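You operate a simulated robot arm through the tools that you are given. There is no shell and no other tool.

Carry out the task below with a simulated robot arm. There is one attempt and no reset: what you move stays moved.

JOB
Change the cold feed over from MAGPIE to GOOSE without stopping JACKET.
Fine: open CURLEW, GOOSE and DIPPER fully, then shut MAGPIE; leave the other valves.

Only the result counts: the job must be done as asked and must still hold three seconds after the hand-in. Knocking over, shifting, dropping, spilling or breaking anything else fails it.

ROBOT AND FRAMES
A 6-joint arm with a two-finger parallel gripper, fixed in place. Base frame: the origin is at the foot of the arm, x ahead of it, y to its left, z up. Lengths are in m, angles in rad, forces in N, time in s.
With the tool pointing down near the work surface it reaches from about 0.58 to 0.94 m from the base axis. Its first joint turns from -2.601 to 2.601 rad. Payload 3.43 kg.
The tool frame sits at the grasp point between the pads (the TCP): z along the fingers, y along the line on which they close. The tips reach 0.034 m beyond it. The gripper opens to 0.128 m. The fingers are 0.024 m wide and 0.012 m thick; the gripper's body (0.048 by 0.13 m) begins 0.096 m behind the TCP.
Orientation is told as [roll, pitch, yaw] about the base's x, y, z axes, in that order, counted from this pose: with the fingers straight down and closing along the base's y, the tool's x points along the base's -x, its y along +y and its z along -z.

CONTROLS
- The arm moves only by the tool apply_moves. Its argument "commands" is one flat list of numbers, 7 for each row, row after row: the turn, a rotation vector about the tool's x, y, z in units of 180 degrees (1.0 is 180 degrees), then the shift along the tool's x, y, z in units of 100 mm (1.0 is 100 mm), then the finger opening in m, from 0 to 0.128. In form: [wx, wy, wz, tx, ty, tz, claw, wx, wy, wz, tx, ty, tz, claw, ...]. A call has 1 to 20 rows; each row is the pose to reach, as a shift and turn from the pose commanded when the call began, along the tool's axes at that moment. A call with a number of a shift or a turn outside -1 to 1 is refused whole. A row lasts 0.2 s, in which the tool goes at most 0.05 m and 0.15 rad; a call with a longer step from one row to the next is refused whole, and so is a gripper value outside its range. A pose out of reach is approached as far as the arm can. The call stops where the force on the tool passes 40 N (or 10 N more than at its start, if that is more) or the arm is blocked; 0.2 s more then pass. The fingers move at their own pace (about 0.108 m/s each) and stop on an object; they squeeze with about 22 N. The grip force told is the motor's: it shows also when the fingers shut on nothing. Time passes only in rows, and 0.2 s behind the last, so rows that repeat a pose let the fingers close. It gives the time, the measured TCP pose, the force on the tool (base axes), the opening and the grip force at its end, in the units of the frame above (readings bear some noise), with the torque about the TCP (base axes, N m) and any sound that the robot's microphone picked up, and new pictures: "show" is both (left out), scene, wrist or none.
- Cameras (640 x 400 px; columns grow to the right, rows downward): "scene" is fixed at [0.0489, -0.4986, 1.7048]; the picture's right is [0.91, -0.41, 0.00], its down [-0.16, -0.36, -0.92] and it looks along [0.38, 0.84, -0.40] (base axes); focal length 316 px, centre (320, 200). "wrist" rides on the gripper at [0.076, -0.011, -0.16] in the tool frame; the picture's right is [0.15, 0.99, 0.00], its down [-0.88, 0.13, -0.46] and it looks along [-0.45, 0.07, 0.89] (tool axes); focal length 234 px, centre (320, 200). There is no depth. A picture from a camera that has moved, and an enlarged one, comes with that camera's place and axes in the base frame and with its lens.
- slide_trunk(by): slides the trunk up (or, below 0, down) by that many m; the arm rides with it, the base frame stays. It gives what a move gives, with no picture.
- enlarge(camera, box): a new picture of the part [left, top, right, bottom] of that camera's present view, enlarged. The clock stands still meanwhile.
- sign_off(): hands the job in; it is judged then, once.

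Places have to be worked out from the pictures, the camera data and where the tool is seen. Open the gripper and draw the arm clear of the work before you hand the job in, unless the task says otherwise.

The tools are called after "Emit:" by a JSON object that holds its "method" and its "body". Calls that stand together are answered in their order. apply_moves: Moves the arm, as the interface text tells. Its arguments: {"type":"object","properties":{"commands":{"type":"array"},"show":{"type":"string","enum":["both","scene","wrist","none"]}},"required":["commands"]} The other tools are called the same way: slide_trunk (by) slides the trunk up or down; enlarge (camera, box) takes an enlarged picture of a part of a camera's view; sign_off () hands the job in.

At the start:

```text
clock: 0.0
ee_pos: [0.5523, 0.6097, 1.3197]
ee_rot: [0.001, 0.001, 0.0]
contact_force: [-0.1, -0.5, 0.2]
ft_torque: [-0.01, -0.02, -0.02]
width: 0.1281
gripper_force: 0.0
trunk travel left (down, up): [-0.675, 0.035]
```

scene: 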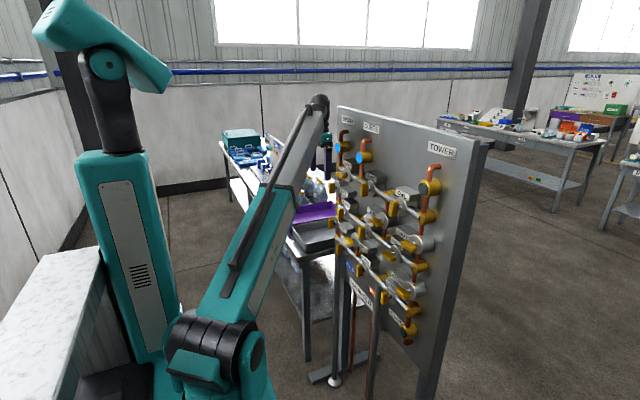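
wrist: 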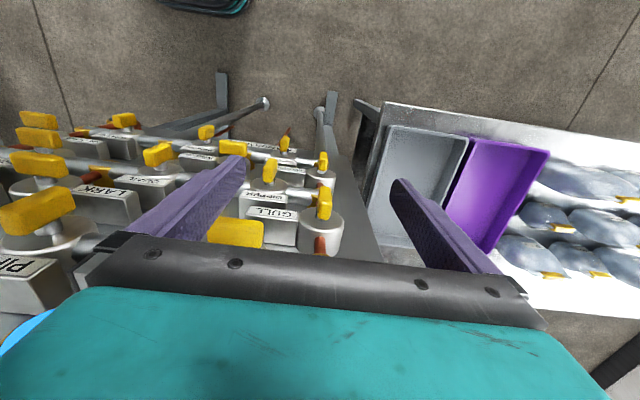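

I'll begin by enlarging the panel in both camera views to identify the valves and their labels.

Emit:
{"method": "enlarge", "body": {"camera": "scene", "box": [320, 100, 480, 200]}}

Emit:
{"method": "enlarge", "body": {"camera": "scene", "box": [320, 180, 480, 280]}}

Emit:
{"method": "enlarge", "body": {"camera": "scene", "box": [320, 250, 480, 350]}}

Emit:
{"method": "enlarge", "body": {"camera": "wrist", "box": [0, 90, 180, 290]}}

Emit:
{"method": "enlarge", "body": {"camera": "wrist", "box": [160, 90, 360, 270]}}

```text
4.00 times, centred on (400, 150) of scene
camera zoom: at [0.0489, -0.4986, 1.7048], right [0.91, -0.41, 0.0], down [-0.16, -0.36, -0.92], along [0.38, 0.84, -0.4], focal length 1264 px, centre (0, 400)
```

zoom: 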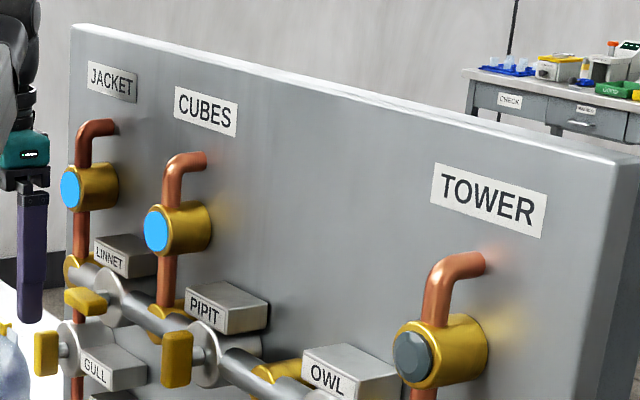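

```text
4.00 times, centred on (400, 230) of scene
camera zoom: at [0.0489, -0.4986, 1.7048], right [0.91, -0.41, 0.0], down [-0.16, -0.36, -0.92], along [0.38, 0.84, -0.4], focal length 1264 px, centre (0, 80)
```

zoom: 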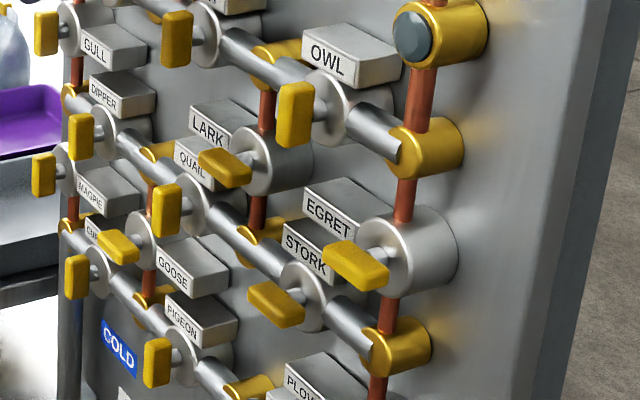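

```text
4.00 times, centred on (400, 300) of scene
camera zoom: at [0.0489, -0.4986, 1.7048], right [0.91, -0.41, 0.0], down [-0.16, -0.36, -0.92], along [0.38, 0.84, -0.4], focal length 1264 px, centre (0, -200)
```

zoom: 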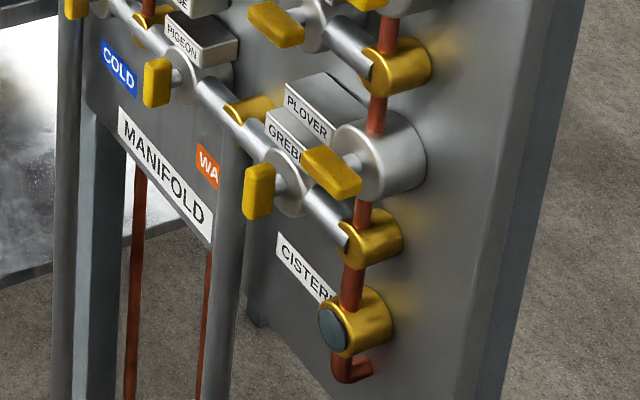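

```text
2.00 times, centred on (90, 190) of wrist
camera zoom: at [0.4745, 0.6004, 1.4802], right [-0.15, 0.99, 0.0], down [0.88, 0.13, 0.46], along [0.45, 0.07, -0.89], focal length 468 px, centre (780, 220)
```

zoom: 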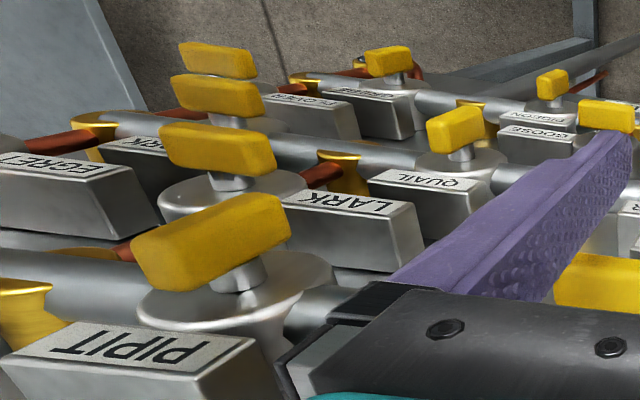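

```text
2.22 times, centred on (260, 180) of wrist
camera zoom: at [0.4745, 0.6004, 1.4802], right [-0.15, 0.99, 0.0], down [0.88, 0.13, 0.46], along [0.45, 0.07, -0.89], focal length 520 px, centre (453, 244)
```

zoom: 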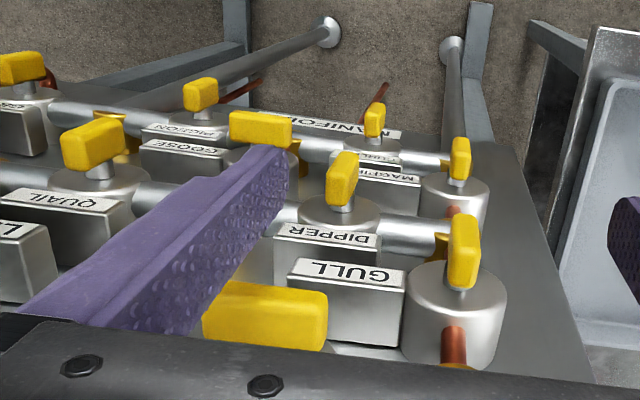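

The valve handles come out at about x≈0.61, on a panel parallel to y that faces -x (GULL is near (0.61, 0.627, 1.216)). I'll back off 0.1 m and pitch the tool to point at the panel, so the wrist camera sees it head-on.

Emit:
{"method": "apply_moves", "body": {"commands": [0, 0, 0, 0.4, 0, 0, 0.128, 0, 0, 0, 0.8, 0, 0, 0.128, 0, 0, 0, 1, 0, 0, 0.128, 0, -0.045, 0, 1, 0, 0, 0.128, 0, -0.09, 0, 1, 0, 0, 0.128, 0, -0.135, 0, 1, 0, 0, 0.128, 0, -0.18, 0, 1, 0, 0, 0.128, 0, -0.225, 0, 1, 0, 0, 0.128, 0, -0.27, 0, 1, 0, 0, 0.128, 0, -0.315, 0, 1, 0, 0, 0.128, 0, -0.36, 0, 1, 0, 0, 0.128, 0, -0.405, 0, 1, 0, 0, 0.128, 0, -0.45, 0, 1, 0, 0, 0.128, 0, -0.5, 0, 1, 0, 0, 0.128], "show": "both"}}

```text
refused: row 14 steps farther than a row can; nothing moved
```

The last row was slightly too big a step, so I'll resend with an extra row.

Emit:
{"method": "apply_moves", "body": {"commands": [0, 0, 0, 0.4, 0, 0, 0.128, 0, 0, 0, 0.8, 0, 0, 0.128, 0, 0, 0, 1, 0, 0, 0.128, 0, -0.045, 0, 1, 0, 0, 0.128, 0, -0.09, 0, 1, 0, 0, 0.128, 0, -0.135, 0, 1, 0, 0, 0.128, 0, -0.18, 0, 1, 0, 0, 0.128, 0, -0.225, 0, 1, 0, 0, 0.128, 0, -0.27, 0, 1, 0, 0, 0.128, 0, -0.315, 0, 1, 0, 0, 0.128, 0, -0.36, 0, 1, 0, 0, 0.128, 0, -0.405, 0, 1, 0, 0, 0.128, 0, -0.45, 0, 1, 0, 0, 0.128, 0, -0.48, 0, 1, 0, 0, 0.128, 0, -0.5, 0, 1, 0, 0, 0.128], "show": "both"}}

```text
clock: 3.2
ee_pos: [0.4508, 0.6115, 1.3207]
ee_rot: [2.937, -1.571, -2.935]
contact_force: [0.7, -0.2, -0.6]
ft_torque: [0.01, 0.01, -0.01]
width: 0.1281
gripper_force: 0.0
out of reach, approached as far as the arm can: row 2, 3
trunk travel left (down, up): [-0.675, 0.035]
camera wrist: at [0.2906, 0.6007, 1.2444], right [0.0, 0.99, -0.15], down [-0.46, 0.13, 0.88], along [0.89, 0.07, 0.45], focal length 234 px, centre (320, 200)
```

scene: 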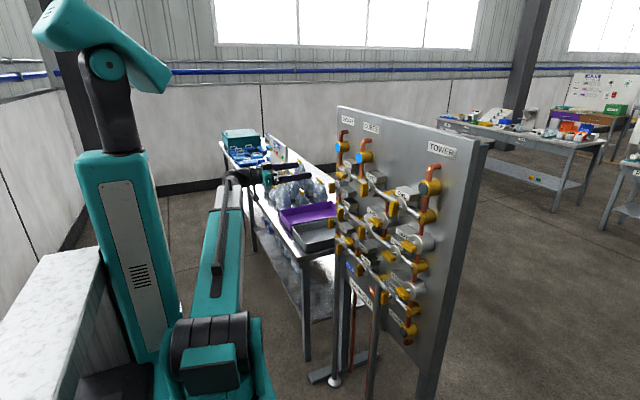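
wrist: 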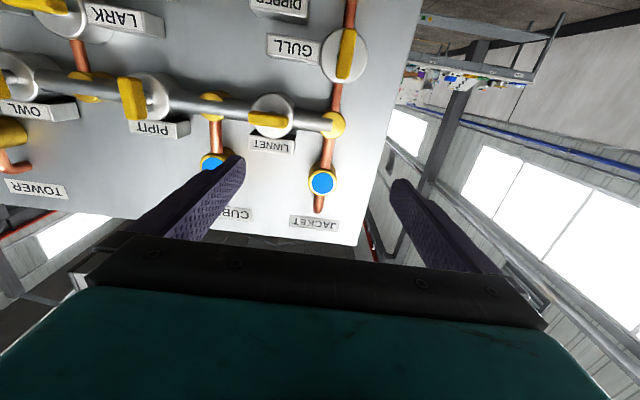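

The panel is visible front-on but upside down. I'll lower the tool 0.1 m and move it 0.1 m right to see the lower rows.

Emit:
{"method": "apply_moves", "body": {"commands": [0, 0, 0, 0.4, -0.3, 0, 0.128, 0, 0, 0, 0.8, -0.6, 0, 0.128, 0, 0, 0, 1.0, -0.8, -0.3, 0.128, 0, 0, 0, 1.0, -0.8, -0.5, 0.128], "show": "wrist"}}

Emit:
{"method": "apply_moves", "body": {"commands": [0, 0, 0, 0.4, 0, 0, 0.128, 0, 0, 0, 0.8, 0, 0, 0.128, 0, 0, 0, 1.0, 0, 0, 0.128], "show": "wrist"}}

```text
clock: 4.2
ee_pos: [0.3988, 0.5309, 1.2196]
ee_rot: [3.003, -1.57, -3.004]
contact_force: [0.1, 0.4, -0.6]
ft_torque: [-0.02, 0.0, 0.02]
width: 0.1282
gripper_force: 0.0
trunk travel left (down, up): [-0.675, 0.035]
camera wrist: at [0.2395, 0.5206, 1.1444], right [0.0, 0.99, -0.15], down [-0.46, 0.13, 0.88], along [0.89, 0.07, 0.45], focal length 234 px, centre (320, 200)
```

wrist: 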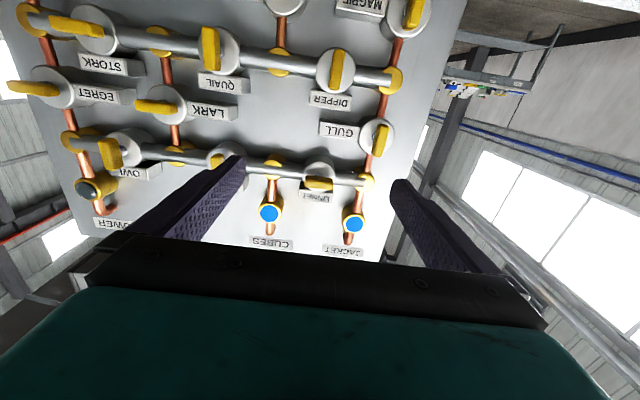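

```text
clock: 5.0
ee_pos: [0.3995, 0.5307, 1.1201]
ee_rot: [-3.07, -1.57, 3.069]
contact_force: [-0.6, 0.1, 0.3]
ft_torque: [0.03, 0.04, 0.05]
width: 0.1279
gripper_force: 0.0
trunk travel left (down, up): [-0.675, 0.035]
camera wrist: at [0.2397, 0.5214, 1.0441], right [0.0, 0.99, -0.15], down [-0.46, 0.13, 0.88], along [0.89, 0.07, 0.45], focal length 234 px, centre (320, 200)
```

wrist: 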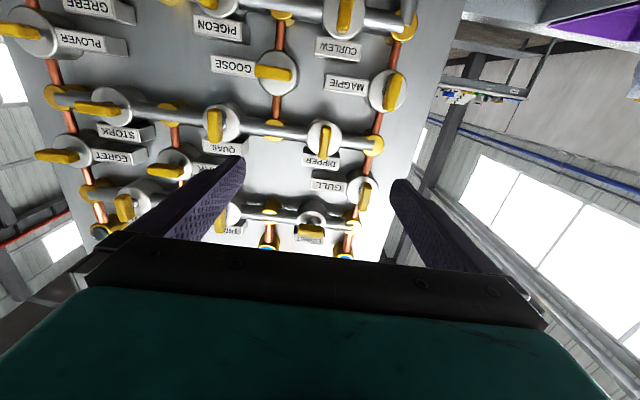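

Handles along the pipe should be open and handles across it closed. I'll zoom in on the four valves concerned.

Emit:
{"method": "enlarge", "body": {"camera": "wrist", "box": [180, 0, 440, 160]}}

Emit:
{"method": "apply_moves", "body": {"commands": [0, 0, 0, 0.4, 0, 0, 0.128, 0, 0, 0, 0.8, 0, 0, 0.128, 0, 0, 0, 1.0, 0, 0, 0.128], "show": "both"}}

```text
2.46 times, centred on (310, 80) of wrist
camera zoom: at [0.2397, 0.5214, 1.0441], right [0.0, 0.99, -0.15], down [-0.46, 0.13, 0.88], along [0.89, 0.07, 0.45], focal length 576 px, centre (345, 495)
```

zoom: 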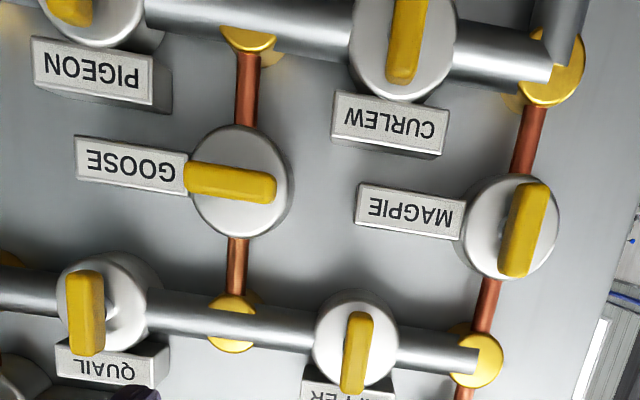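

```text
clock: 5.8
ee_pos: [0.4006, 0.5308, 1.0209]
ee_rot: [2.681, -1.569, -2.681]
contact_force: [1.0, 0.0, -0.4]
ft_torque: [0.0, 0.01, 0.03]
width: 0.1279
gripper_force: 0.1
trunk travel left (down, up): [-0.675, 0.035]
camera wrist: at [0.2404, 0.5207, 0.9452], right [0.0, 0.99, -0.15], down [-0.46, 0.13, 0.88], along [0.89, 0.07, 0.45], focal length 234 px, centre (320, 200)
```

scene: 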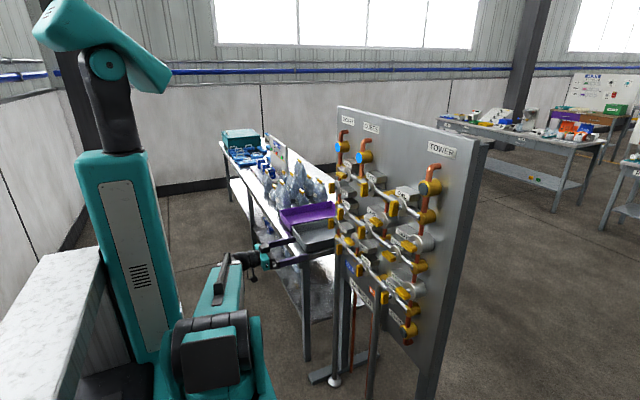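
wrist: 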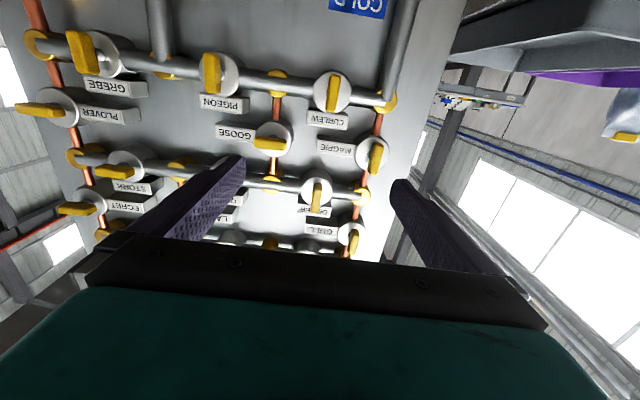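

Both cameras put the handles on an ~0.086 m grid at x≈0.612:

| Valve | (y, z) | Handle now | State |
|---|---|---|---|
| CURLEW | (0.543, 0.959) | vertical on a horizontal pipe | closed |
| DIPPER | (0.543, 1.129) | vertical on a horizontal pipe | closed |
| GOOSE | (0.458, 1.043) | horizontal on a riser | closed |
| MAGPIE | (0.629, 1.043) | vertical on a riser | open |

I'll line up in front of CURLEW first and check.

Emit:
{"method": "apply_moves", "body": {"commands": [0, 0, 0, 0.35, 0.12, 0, 0.06, 0, 0, 0, 0.62, 0.12, 0.2, 0.06, 0, 0, 0, 0.62, 0.12, 0.6, 0.06, 0, 0, 0, 0.62, 0.12, 1.0, 0.06, 0, 0, 0, 0.62, 0.12, 1.0, 0.06], "show": "both"}}

```text
clock: 7.0
ee_pos: [0.4997, 0.5429, 0.9581]
ee_rot: [-2.912, -1.572, 2.91]
contact_force: [0.3, 1.1, 0.3]
ft_torque: [0.0, 0.02, -0.01]
width: 0.0602
gripper_force: 0.1
trunk travel left (down, up): [-0.675, 0.035]
camera wrist: at [0.3395, 0.5317, 0.8833], right [0.0, 0.99, -0.15], down [-0.46, 0.13, 0.88], along [0.89, 0.07, 0.45], focal length 234 px, centre (320, 200)
```

scene: 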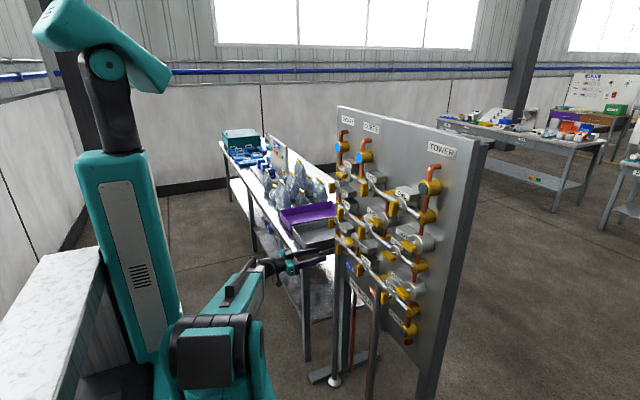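
wrist: 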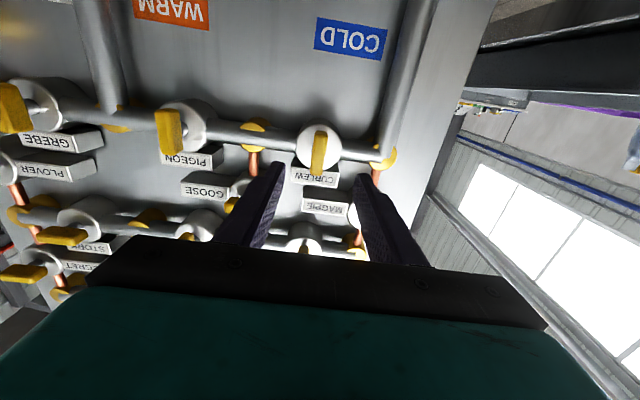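

The CURLEW handle appears at (318,152), right where a point 0.11 m ahead on the tool axis should project, so the alignment is good. I'll advance to x≈0.592 with the fingers open.

Emit:
{"method": "apply_moves", "body": {"commands": [0, 0, 0, 0, 0, 0.3, 0.06, 0, 0, 0, 0, 0, 0.6, 0.06, 0, 0, 0, 0, 0, 0.8, 0.06, 0, 0, 0, 0, 0, 0.92, 0.06, 0, 0, 0, 0, 0, 0.92, 0.06], "show": "both"}}

Emit:
{"method": "enlarge", "body": {"camera": "wrist", "box": [240, 130, 400, 230]}}

Emit:
{"method": "enlarge", "body": {"camera": "scene", "box": [290, 210, 370, 270]}}

```text
clock: 8.2
ee_pos: [0.5937, 0.5405, 0.9577]
ee_rot: [3.095, -1.571, -3.096]
contact_force: [-0.2, 0.4, -0.2]
ft_torque: [-0.02, 0.01, 0.01]
width: 0.0601
gripper_force: 0.0
trunk travel left (down, up): [-0.675, 0.035]
camera wrist: at [0.4332, 0.5314, 0.8831], right [0.0, 0.99, -0.15], down [-0.46, 0.13, 0.88], along [0.89, 0.07, 0.45], focal length 234 px, centre (320, 200)
```

scene: 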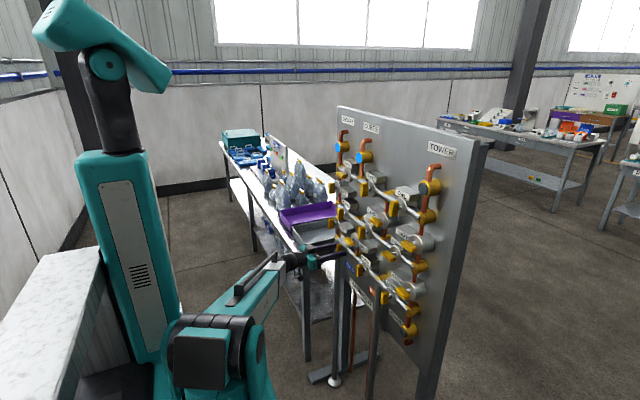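
wrist: 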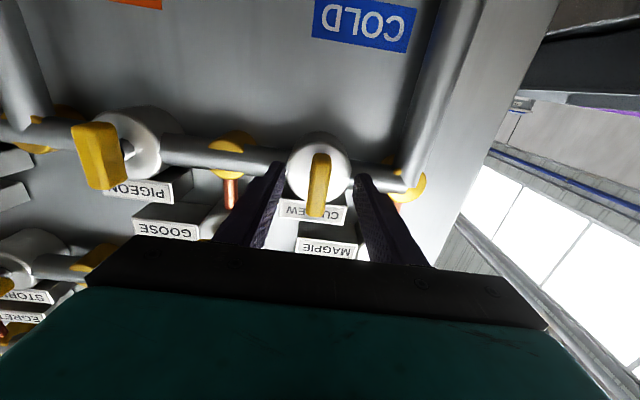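

```text
4.00 times, centred on (320, 180) of wrist
camera zoom: at [0.4332, 0.5314, 0.8831], right [0.0, 0.99, -0.15], down [-0.46, 0.13, 0.88], along [0.89, 0.07, 0.45], focal length 937 px, centre (320, 280)
```

zoom: 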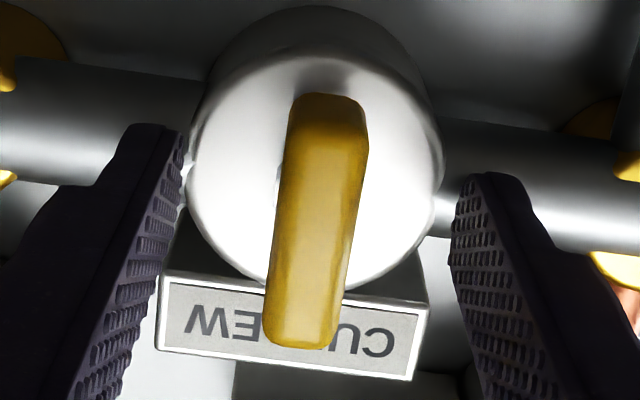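

```text
6.67 times, centred on (330, 240) of scene
camera zoom: at [0.0489, -0.4986, 1.7048], right [0.91, -0.41, 0.0], down [-0.16, -0.36, -0.92], along [0.38, 0.84, -0.4], focal length 2107 px, centre (253, -67)
```

zoom: 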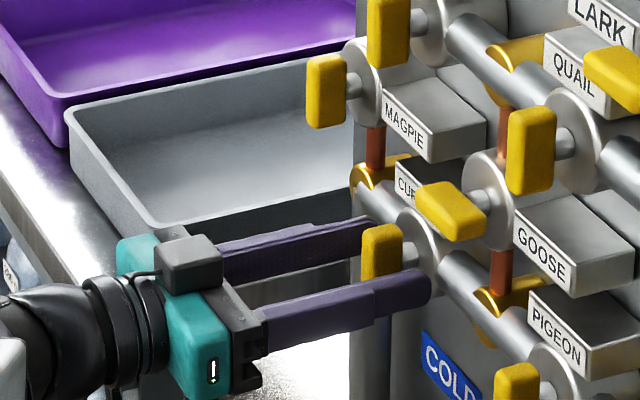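

The fingers straddle the CURLEW handle, centred to about 1 mm. I'll close on it.

Emit:
{"method": "apply_moves", "body": {"commands": [0, 0, 0, 0, 0, 0, 0.0, 0, 0, 0, 0, 0, 0, 0.0, 0, 0, 0, 0, 0, 0, 0.0, 0, 0, 0, 0, 0, 0, 0.0], "show": "wrist"}}

```text
clock: 9.2
ee_pos: [0.5949, 0.5398, 0.959]
ee_rot: [1.683, -1.57, -1.682]
contact_force: [-1.8, -9.2, -3.3]
ft_torque: [0.04, -0.19, -0.25]
width: 0.0175
gripper_force: 45.0
trunk travel left (down, up): [-0.675, 0.035]
camera wrist: at [0.433, 0.5306, 0.8832], right [0.0, 0.99, -0.15], down [-0.46, 0.13, 0.88], along [0.89, 0.06, 0.45], focal length 234 px, centre (320, 200)
```

wrist: 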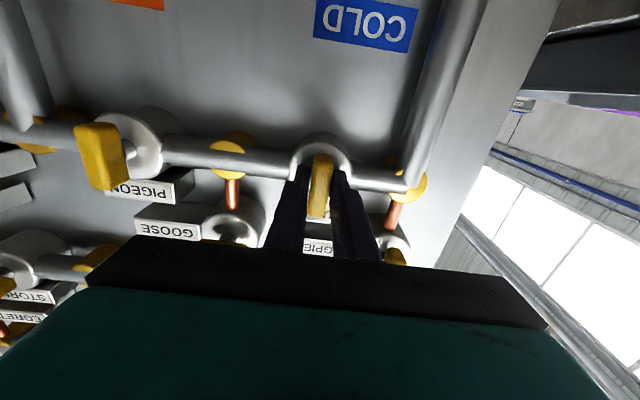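

The grip is firm at 0.0175 m, with a ~9 N side load because the handle sits about 2 mm to -y of my command. I'll shift by that and test a small counter-clockwise turn, which normally opens a valve.

Emit:
{"method": "apply_moves", "body": {"commands": [0, 0, 0, 0, -0.02, 0, 0.0, 0, 0, -0.03, 0, -0.02, 0, 0.0, 0, 0, -0.06, 0, -0.02, 0, 0.0], "show": "wrist"}}

```text
clock: 10.0
ee_pos: [0.5933, 0.5399, 0.9587]
ee_rot: [-1.573, -1.38, 1.572]
contact_force: [1.8, -4.9, 1.5]
ft_torque: [-0.01, 0.39, -0.04]
width: 0.0177
gripper_force: 44.5
trunk travel left (down, up): [-0.675, 0.035]
camera wrist: at [0.4331, 0.5159, 0.8865], right [0.0, 0.94, -0.33], down [-0.46, 0.29, 0.84], along [0.89, 0.15, 0.43], focal length 234 px, centre (320, 200)
```

wrist: 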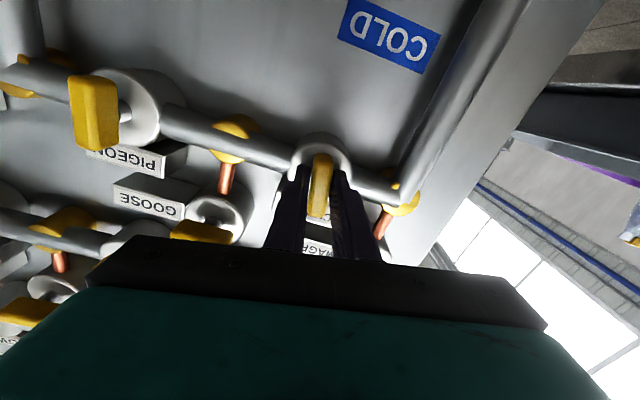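

The handle follows the turn with almost no torque, so counter-clockwise is free. I'll continue to the full 90°.

Emit:
{"method": "apply_moves", "body": {"commands": [0, 0, -0.04, 0, -0.01, 0, 0.0, 0, 0, -0.08, 0, -0.01, 0, 0.0, 0, 0, -0.12, 0, -0.01, 0, 0.0, 0, 0, -0.16, 0, -0.01, 0, 0.0, 0, 0, -0.2, 0, -0.01, 0, 0.0, 0, 0, -0.24, 0, -0.01, 0, 0.0, 0, 0, -0.28, 0, -0.01, 0, 0.0], "show": "both"}}

```text
clock: 11.6
ee_pos: [0.5928, 0.5386, 0.9592]
ee_rot: [-1.573, -0.5, 1.571]
contact_force: [7.4, 1.7, 9.6]
ft_torque: [-0.01, -0.21, 0.18]
width: 0.0176
gripper_force: 45.0
trunk travel left (down, up): [-0.675, 0.035]
camera wrist: at [0.4331, 0.4685, 0.9327], right [0.0, 0.35, -0.94], down [-0.46, 0.84, 0.31], along [0.89, 0.43, 0.16], focal length 234 px, centre (320, 200)
```

scene: 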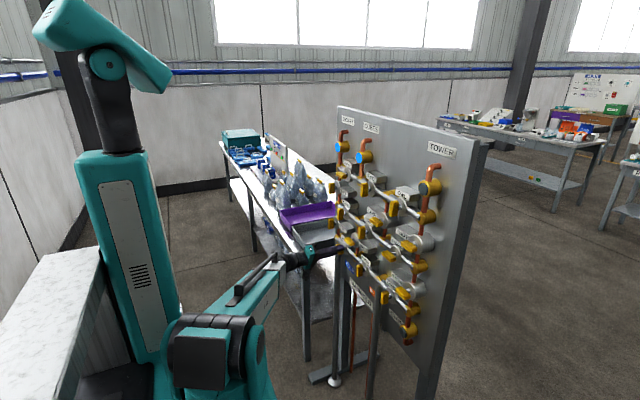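
wrist: 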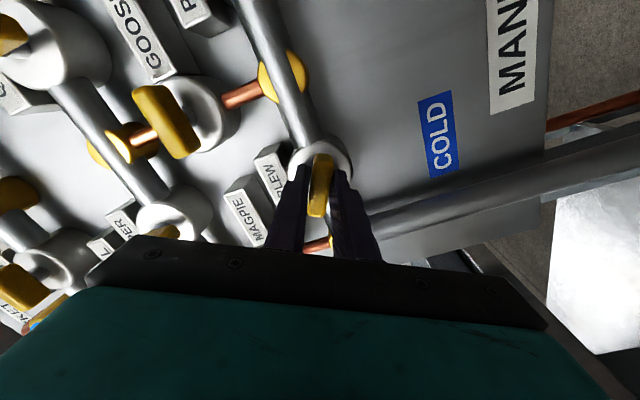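

About 61° has been turned and the torque is still small. I'll finish the last 0.5 rad with a slight overtravel to feel for the open stop.

Emit:
{"method": "apply_moves", "body": {"commands": [0, 0, -0.04, -0.007, -0.013, 0, 0.0, 0, 0, -0.08, -0.007, -0.013, 0, 0.0, 0, 0, -0.12, -0.007, -0.013, 0, 0.0, 0, 0, -0.155, -0.007, -0.013, 0, 0.0, 0, 0, -0.165, -0.007, -0.013, 0, 0.0], "show": "wrist"}}

```text
clock: 12.8
ee_pos: [0.5938, 0.5384, 0.9602]
ee_rot: [-1.57, 0.016, 1.572]
contact_force: [5.6, -0.5, 8.2]
ft_torque: [0.34, -0.1, 0.34]
width: 0.0178
gripper_force: 45.2
trunk travel left (down, up): [-0.675, 0.035]
camera wrist: at [0.4329, 0.4647, 0.9726], right [0.0, -0.16, -0.99], down [-0.45, 0.88, -0.15], along [0.89, 0.45, -0.07], focal length 234 px, centre (320, 200)
```

wrist: 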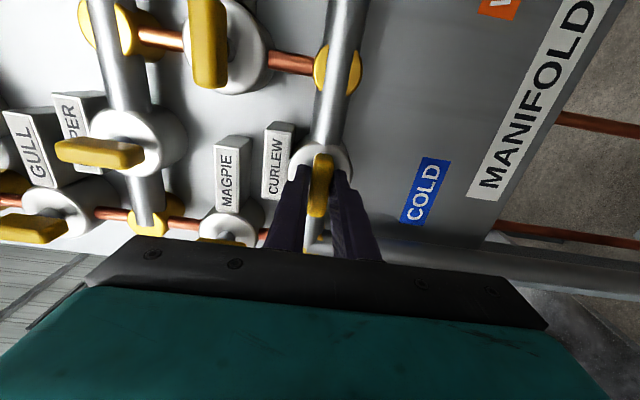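

The torque about x rose to 0.34 N m at just past 90°, which feels like the stop. One slight extra nudge will confirm it.

Emit:
{"method": "apply_moves", "body": {"commands": [0, 0, -0.01, 0, -0.005, 0, 0.0, 0, 0, -0.015, 0, -0.005, 0, 0.0], "show": "none"}}

```text
clock: 13.4
ee_pos: [0.5926, 0.5375, 0.9586]
ee_rot: [-1.571, 0.064, 1.569]
contact_force: [3.4, -1.4, 3.9]
ft_torque: [0.29, -0.29, -0.08]
width: 0.0175
gripper_force: 45.1
trunk travel left (down, up): [-0.675, 0.035]
```

Beyond 90° the handle keeps turning a little against a roughly constant torque. I'll release with a modest opening, back off, and look at the handle's angle.

Emit:
{"method": "apply_moves", "body": {"commands": [0, 0, 0, 0, 0, 0, 0.04, 0, 0, 0, 0, 0, 0, 0.04, 0, 0, 0, 0, 0, -0.3, 0.04, 0, 0, 0, 0, 0, -0.7, 0.04, 0, 0, 0, 0, 0, -1.0, 0.04], "show": "both"}}

Emit:
{"method": "enlarge", "body": {"camera": "wrist", "box": [200, 50, 440, 200]}}

Emit:
{"method": "enlarge", "body": {"camera": "scene", "box": [310, 210, 390, 270]}}

```text
clock: 14.6
ee_pos: [0.4935, 0.5404, 0.9604]
ee_rot: [-1.569, 0.064, 1.571]
contact_force: [-0.1, 0.6, 0.0]
ft_torque: [0.01, -0.01, 0.0]
width: 0.0399
gripper_force: 0.0
trunk travel left (down, up): [-0.675, 0.035]
camera wrist: at [0.3326, 0.4664, 0.9775], right [0.0, -0.21, -0.98], down [-0.46, 0.87, -0.19], along [0.89, 0.45, -0.09], focal length 234 px, centre (320, 200)
```

scene: 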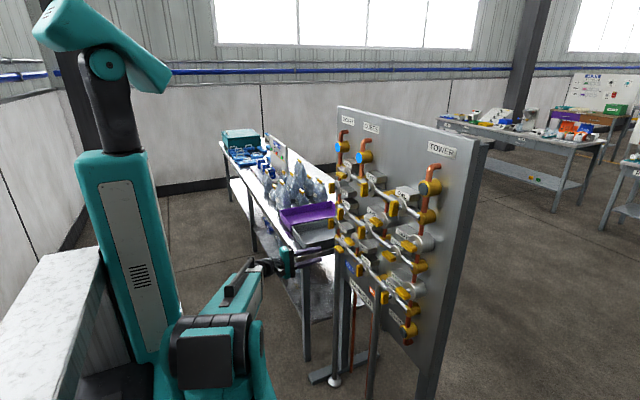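
wrist: 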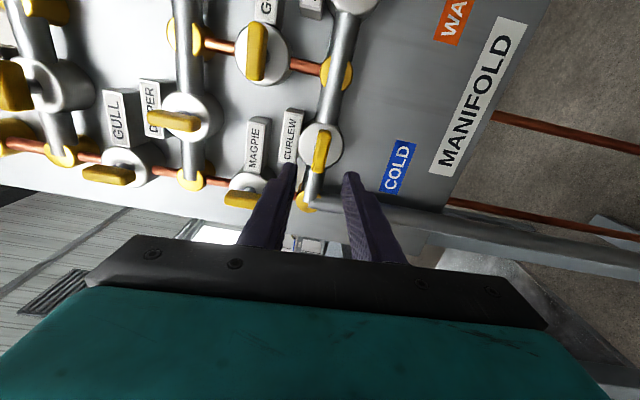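

```text
2.67 times, centred on (320, 125) of wrist
camera zoom: at [0.3326, 0.4664, 0.9775], right [0.0, -0.21, -0.98], down [-0.46, 0.87, -0.19], along [0.89, 0.45, -0.09], focal length 624 px, centre (320, 400)
```

zoom: 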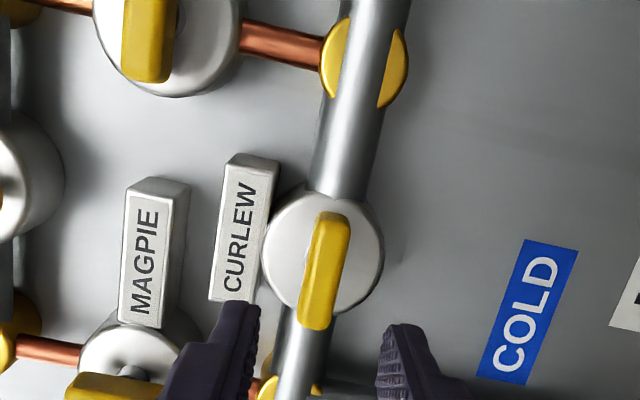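

```text
6.67 times, centred on (350, 240) of scene
camera zoom: at [0.0489, -0.4986, 1.7048], right [0.91, -0.41, 0.0], down [-0.16, -0.36, -0.92], along [0.38, 0.84, -0.4], focal length 2107 px, centre (120, -67)
```

zoom: 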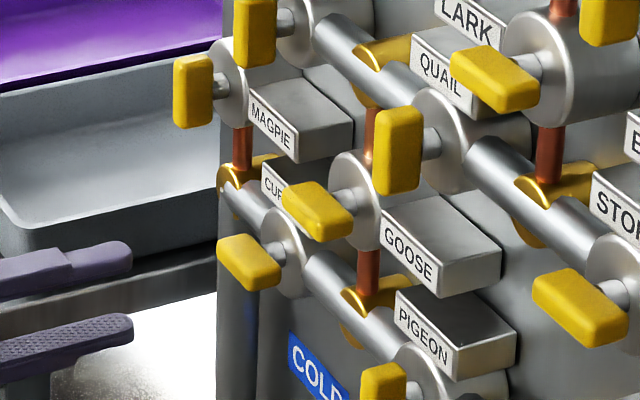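

CURLEW now lies along its pipe. I'll zoom in closer to measure its final angle.

Emit:
{"method": "enlarge", "body": {"camera": "wrist", "box": [290, 110, 370, 180]}}

Emit:
{"method": "enlarge", "body": {"camera": "wrist", "box": [220, 5, 300, 75]}}

```text
5.71 times, centred on (330, 145) of wrist
camera zoom: at [0.3326, 0.4664, 0.9775], right [0.0, -0.21, -0.98], down [-0.46, 0.87, -0.19], along [0.89, 0.45, -0.09], focal length 1338 px, centre (263, 514)
```

zoom: 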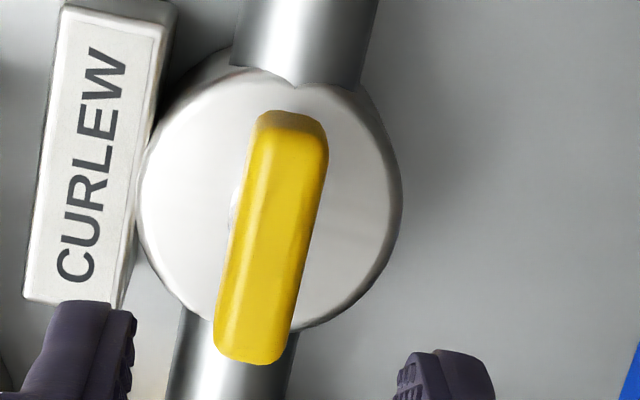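

```text
5.71 times, centred on (260, 40) of wrist
camera zoom: at [0.3326, 0.4664, 0.9775], right [0.0, -0.21, -0.98], down [-0.46, 0.87, -0.19], along [0.89, 0.45, -0.09], focal length 1338 px, centre (663, 1114)
```

zoom: 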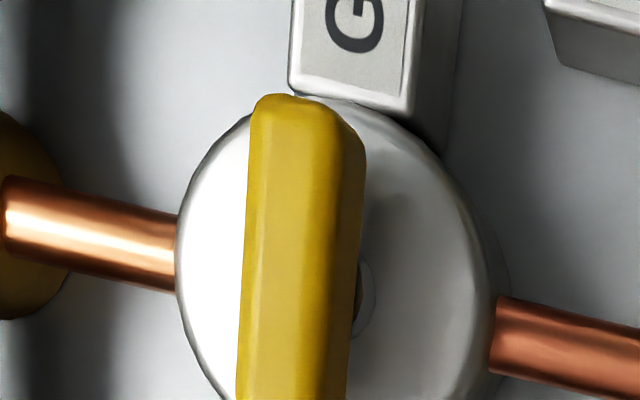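

CURLEW is aligned with its pipe within about 2°, so it is open. The gripper now closes along z, which suits GOOSE's horizontal handle, so I'll move in front of GOOSE at about (0.456, 1.043).

Emit:
{"method": "apply_moves", "body": {"commands": [0, 0, 0.01, 0.3, -0.257, 0, 0.055, 0, 0, 0.02, 0.6, -0.513, 0, 0.055, 0, 0, 0.02, 0.895, -0.77, 0, 0.055, 0, 0, 0.02, 0.895, -0.77, 0.1, 0.055], "show": "both"}}

Emit:
{"method": "enlarge", "body": {"camera": "wrist", "box": [240, 80, 400, 180]}}

```text
clock: 15.6
ee_pos: [0.5026, 0.4547, 1.044]
ee_rot: [-1.572, 0.002, 1.568]
contact_force: [-0.5, 0.5, -0.8]
ft_torque: [0.0, 0.01, 0.01]
width: 0.0552
gripper_force: 0.0
out of reach, approached as far as the arm can: row 3
trunk travel left (down, up): [-0.675, 0.035]
camera wrist: at [0.3424, 0.3806, 1.0554], right [0.0, -0.15, -0.99], down [-0.45, 0.88, -0.13], along [0.89, 0.45, -0.07], focal length 234 px, centre (320, 200)
```

scene: 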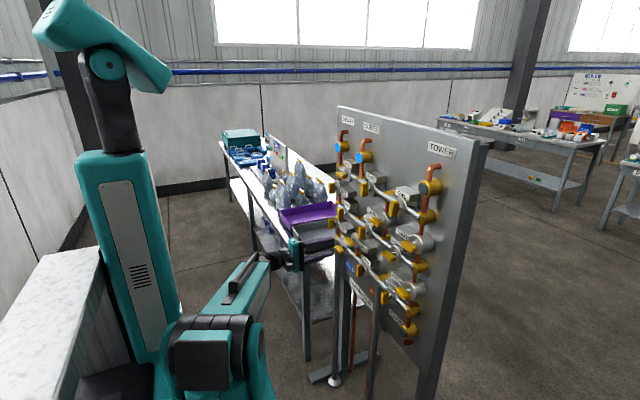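
wrist: 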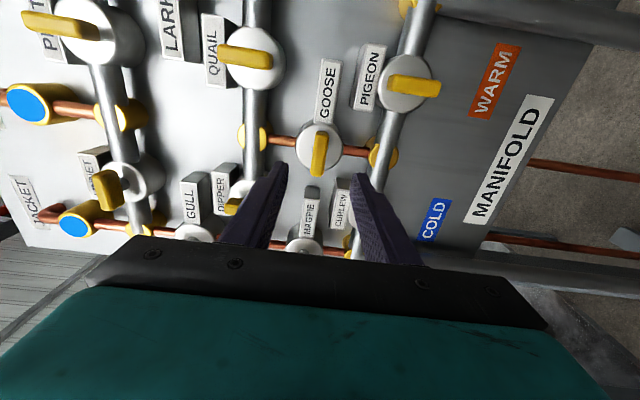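

```text
4.00 times, centred on (320, 130) of wrist
camera zoom: at [0.3424, 0.3806, 1.0554], right [0.0, -0.15, -0.99], down [-0.45, 0.88, -0.13], along [0.89, 0.45, -0.07], focal length 937 px, centre (320, 480)
```

zoom: 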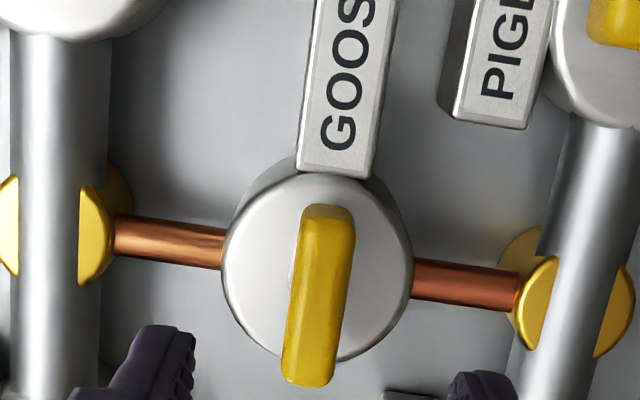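

GOOSE's handle projects onto the tool axis at (320,154). I'll advance 0.09 m and close on it.

Emit:
{"method": "apply_moves", "body": {"commands": [0, 0, 0, 0, 0, 0.3, 0.055, 0, 0, 0, 0, 0, 0.6, 0.055, 0, 0, 0, 0, 0, 0.8, 0.055, 0, 0, 0, 0, 0, 0.9, 0.055, 0, 0, 0, 0, 0, 0.9, 0.055], "show": "wrist"}}

Emit:
{"method": "enlarge", "body": {"camera": "wrist", "box": [240, 130, 400, 230]}}

```text
clock: 16.8
ee_pos: [0.5925, 0.4557, 1.0432]
ee_rot: [-1.571, 0.001, 1.571]
contact_force: [0.3, 0.5, -0.3]
ft_torque: [-0.01, 0.0, 0.01]
width: 0.0548
gripper_force: 0.0
trunk travel left (down, up): [-0.675, 0.035]
camera wrist: at [0.4317, 0.3806, 1.0549], right [0.0, -0.15, -0.99], down [-0.46, 0.88, -0.13], along [0.89, 0.45, -0.07], focal length 234 px, centre (320, 200)
```

wrist: 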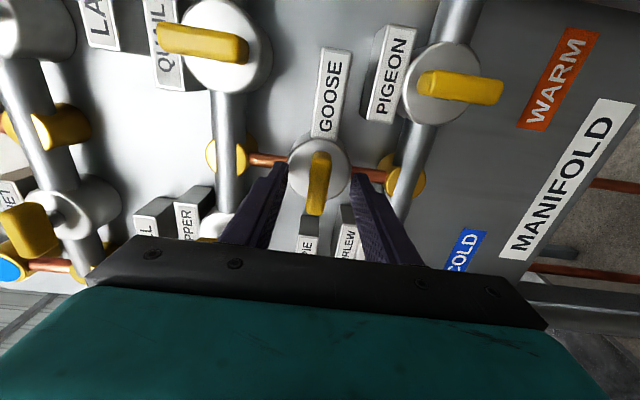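

```text
4.00 times, centred on (320, 180) of wrist
camera zoom: at [0.4317, 0.3806, 1.0549], right [0.0, -0.15, -0.99], down [-0.46, 0.88, -0.13], along [0.89, 0.45, -0.07], focal length 937 px, centre (320, 280)
```

zoom: 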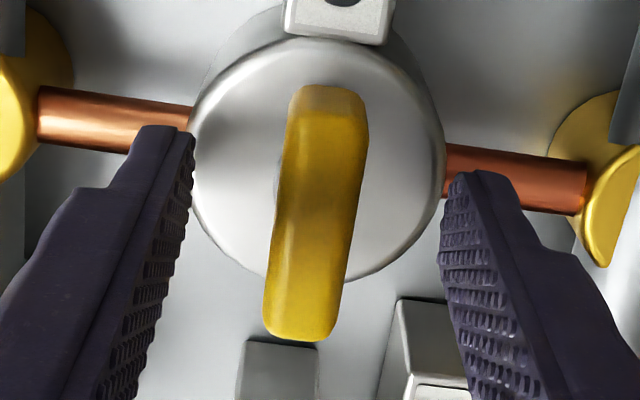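

It's centred except that I'm about 1.5 mm too far to +y. I'll correct that and close.

Emit:
{"method": "apply_moves", "body": {"commands": [0, 0, 0, 0.015, 0, 0, 0.055, 0, 0, 0, 0.015, 0, 0, 0.0, 0, 0, 0, 0.015, 0, 0, 0.0, 0, 0, 0, 0.015, 0, 0, 0.0], "show": "none"}}

Emit:
{"method": "apply_moves", "body": {"commands": [0, 0, -0.03, 0, 0, 0, 0.0, 0, 0, -0.06, 0, 0, 0, 0.0], "show": "wrist"}}

```text
clock: 17.8
ee_pos: [0.5918, 0.4536, 1.0453]
ee_rot: [-1.574, 0.0, 1.571]
contact_force: [6.8, 3.9, 13.7]
ft_torque: [-0.02, -0.35, -0.11]
width: 0.0176
gripper_force: 44.8
trunk travel left (down, up): [-0.675, 0.035]
```

```text
clock: 18.4
ee_pos: [0.5909, 0.4535, 1.0457]
ee_rot: [-1.575, 0.189, 1.571]
contact_force: [5.7, 3.9, 18.4]
ft_torque: [0.03, -0.39, 0.27]
width: 0.0176
gripper_force: 44.7
trunk travel left (down, up): [-0.675, 0.035]
camera wrist: at [0.4315, 0.3826, 1.0701], right [0.0, -0.33, -0.94], down [-0.46, 0.84, -0.3], along [0.89, 0.43, -0.15], focal length 234 px, centre (320, 200)
```

wrist: 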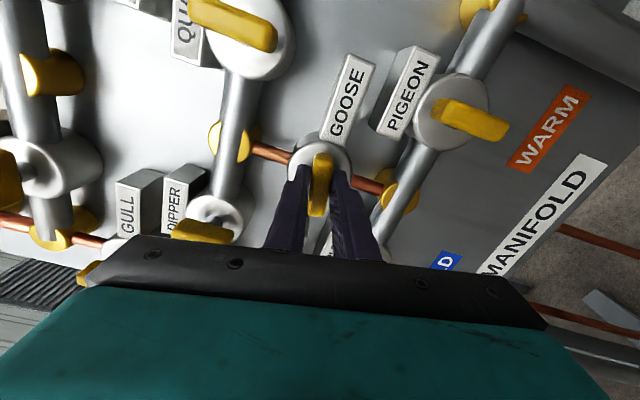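

It turns freely this way too. I'll relieve the upward load by raising 2.5 mm, then continue counter-clockwise to near 90°.

Emit:
{"method": "apply_moves", "body": {"commands": [0, 0, 0, 0.005, -0.025, 0, 0.0, 0, 0, -0.04, 0.005, -0.025, 0, 0.0, 0, 0, -0.08, 0.005, -0.025, 0, 0.0, 0, 0, -0.12, 0.005, -0.025, 0, 0.0, 0, 0, -0.16, 0.005, -0.025, 0, 0.0, 0, 0, -0.2, 0.005, -0.025, 0, 0.0, 0, 0, -0.24, 0.005, -0.025, 0, 0.0, 0, 0, -0.28, 0.005, -0.025, 0, 0.0, 0, 0, -0.32, 0.005, -0.025, 0, 0.0], "show": "wrist"}}

```text
clock: 20.4
ee_pos: [0.5924, 0.4544, 1.0463]
ee_rot: [-1.578, 1.2, 1.563]
contact_force: [-4.5, 12.1, 16.6]
ft_torque: [0.0, 0.56, 0.85]
width: 0.0176
gripper_force: 45.2
trunk travel left (down, up): [-0.675, 0.035]
camera wrist: at [0.4313, 0.4384, 1.1205], right [0.0, -0.97, -0.22], down [-0.45, 0.2, -0.87], along [0.89, 0.1, -0.44], focal length 234 px, centre (320, 200)
```

wrist: 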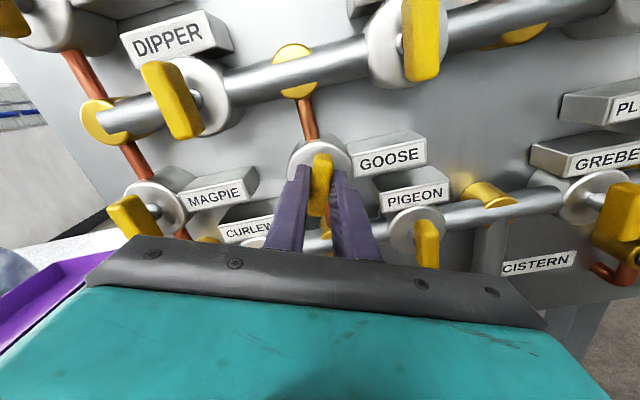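

It's at about 69° with the handle following. I'll ease the side forces and finish with a slight overtravel.

Emit:
{"method": "apply_moves", "body": {"commands": [0, 0, 0, 0.009, -0.019, 0, 0.0, 0, 0, -0.04, 0.009, -0.019, 0, 0.0, 0, 0, -0.08, 0.009, -0.019, 0, 0.0, 0, 0, -0.115, 0.009, -0.019, 0, 0.0, 0, 0, -0.125, 0.009, -0.019, 0, 0.0, 0, 0, -0.125, 0.009, -0.019, 0, 0.0], "show": "wrist"}}

```text
clock: 21.8
ee_pos: [0.591, 0.4547, 1.046]
ee_rot: [1.544, 1.554, -1.598]
contact_force: [-10.3, 5.0, -2.0]
ft_torque: [0.23, 0.28, 0.22]
width: 0.0176
gripper_force: 44.9
trunk travel left (down, up): [-0.675, 0.035]
camera wrist: at [0.4316, 0.4689, 1.1222], right [0.0, -0.99, 0.16], down [-0.46, -0.14, -0.88], along [0.89, -0.07, -0.45], focal length 234 px, centre (320, 200)
```

wrist: 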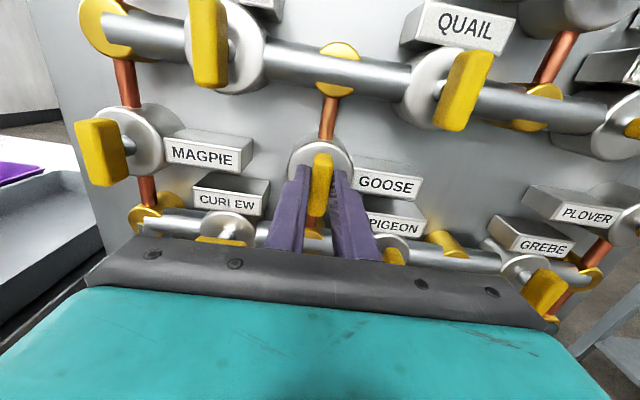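

GOOSE is vertical along its riser and the torque rose to 0.23, matching CURLEW's stop. I'll release and back off.

Emit:
{"method": "apply_moves", "body": {"commands": [0, 0, 0, 0, 0, 0, 0.04, 0, 0, 0, 0, 0, 0, 0.04, 0, 0, 0, 0, 0, -0.3, 0.04, 0, 0, 0, 0, 0, -0.7, 0.04, 0, 0, 0, 0, 0, -1.0, 0.05], "show": "wrist"}}

Emit:
{"method": "enlarge", "body": {"camera": "wrist", "box": [200, 60, 420, 200]}}

```text
clock: 23.0
ee_pos: [0.4948, 0.4585, 1.0446]
ee_rot: [1.674, 1.555, -1.473]
contact_force: [-0.5, 0.3, 1.0]
ft_torque: [-0.03, -0.03, 0.01]
width: 0.0498
gripper_force: 0.1
out of reach, approached as far as the arm can: row 5
trunk travel left (down, up): [-0.675, 0.035]
camera wrist: at [0.3345, 0.4729, 1.1209], right [0.0, -0.99, 0.16], down [-0.45, -0.14, -0.88], along [0.89, -0.08, -0.45], focal length 234 px, centre (320, 200)
```

wrist: 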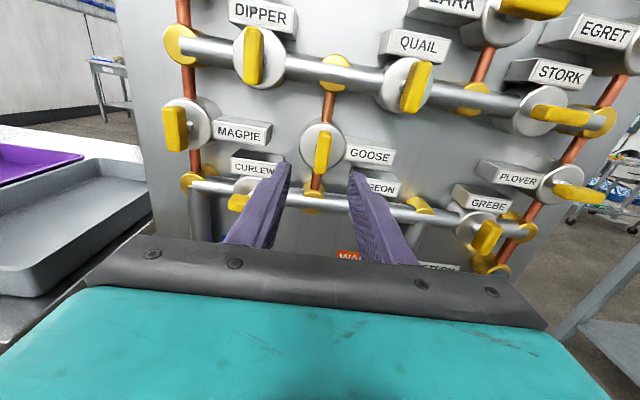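

```text
2.86 times, centred on (310, 130) of wrist
camera zoom: at [0.3345, 0.4729, 1.1209], right [0.0, -0.99, 0.16], down [-0.45, -0.14, -0.88], along [0.89, -0.08, -0.45], focal length 669 px, centre (349, 400)
```

zoom: 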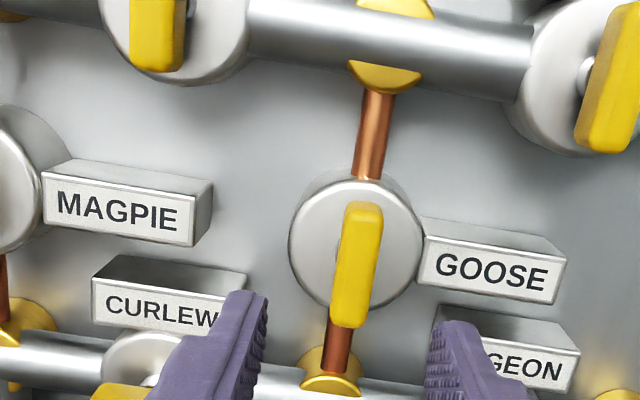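

GOOSE is aligned with its riser. Next is DIPPER, expected near (0.539, 1.131). I'll move in front of it and unwind the wrist to 0° to leave room for the counter-clockwise turn.

Emit:
{"method": "apply_moves", "body": {"commands": [0, 0, 0, 0.17, -0.16, 0, 0.055, 0, 0, 0.04, 0.35, -0.32, 0, 0.055, 0, 0, 0.085, 0.52, -0.48, 0, 0.055, 0, 0, 0.13, 0.69, -0.64, 0, 0.055, 0, 0, 0.175, 0.864, -0.805, 0, 0.055, 0, 0, 0.22, 0.864, -0.805, 0, 0.055, 0, 0, 0.265, 0.864, -0.805, 0, 0.055, 0, 0, 0.31, 0.864, -0.805, 0, 0.055, 0, 0, 0.355, 0.864, -0.805, 0, 0.055, 0, 0, 0.4, 0.864, -0.805, 0, 0.055, 0, 0, 0.445, 0.864, -0.805, 0, 0.055, 0, 0, 0.49, 0.864, -0.805, 0, 0.055, 0, 0, 0.535, 0.864, -0.805, 0, 0.055, 0, 0, 0.58, 0.864, -0.805, 0, 0.055, 0, 0, 0.625, 0.864, -0.805, 0, 0.055, 0, 0, 0.67, 0.864, -0.805, 0, 0.055, 0, 0, 0.715, 0.864, -0.805, 0, 0.055, 0, 0, 0.76, 0.864, -0.805, 0, 0.055, 0, 0, 0.805, 0.864, -0.805, 0, 0.055, 0, 0, 0.85, 0.864, -0.805, 0, 0.055], "show": "none"}}

Emit:
{"method": "apply_moves", "body": {"commands": [0, 0, 0.04, 0, 0, 0, 0.055, 0, 0, 0.08, 0, 0, 0, 0.055, 0, 0, 0.12, 0, 0, 0, 0.055, 0, 0, 0.155, 0, 0, 0, 0.055, 0, 0, 0.155, 0, 0, 0, 0.055], "show": "both"}}

Emit:
{"method": "enlarge", "body": {"camera": "wrist", "box": [240, 80, 400, 180]}}

```text
clock: 27.2
ee_pos: [0.4941, 0.5404, 1.1309]
ee_rot: [-1.571, -1.086, 1.572]
contact_force: [-0.6, -0.1, -0.6]
ft_torque: [0.02, -0.01, 0.01]
width: 0.0548
gripper_force: 0.1
trunk travel left (down, up): [-0.675, 0.035]
```

```text
clock: 28.4
ee_pos: [0.4931, 0.5406, 1.1304]
ee_rot: [1.797, -1.569, -1.798]
contact_force: [-0.3, -0.2, -0.3]
ft_torque: [-0.03, -0.01, 0.01]
width: 0.0551
gripper_force: 0.1
trunk travel left (down, up): [-0.675, 0.035]
camera wrist: at [0.3336, 0.5312, 1.055], right [0.0, 0.99, -0.14], down [-0.46, 0.13, 0.88], along [0.89, 0.07, 0.45], focal length 234 px, centre (320, 200)
```

scene: 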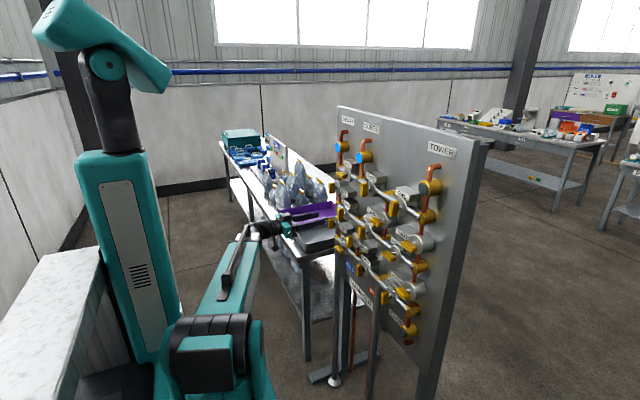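
wrist: 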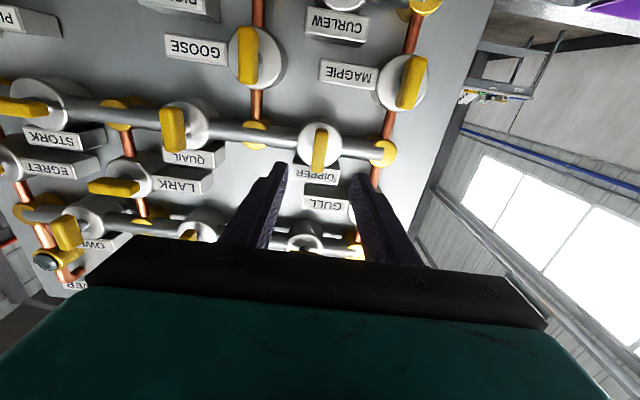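

```text
4.00 times, centred on (320, 130) of wrist
camera zoom: at [0.3336, 0.5312, 1.055], right [0.0, 0.99, -0.14], down [-0.46, 0.13, 0.88], along [0.89, 0.07, 0.45], focal length 937 px, centre (320, 480)
```

zoom: 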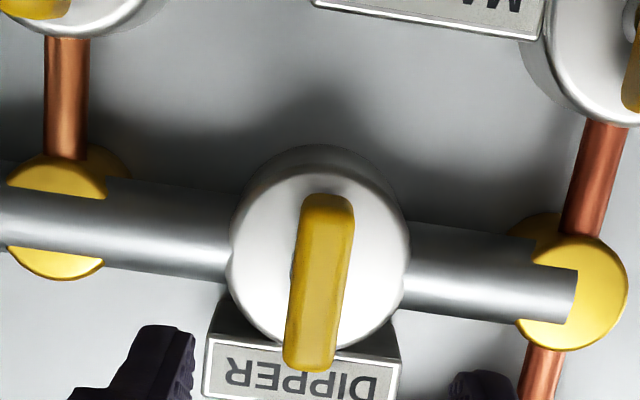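

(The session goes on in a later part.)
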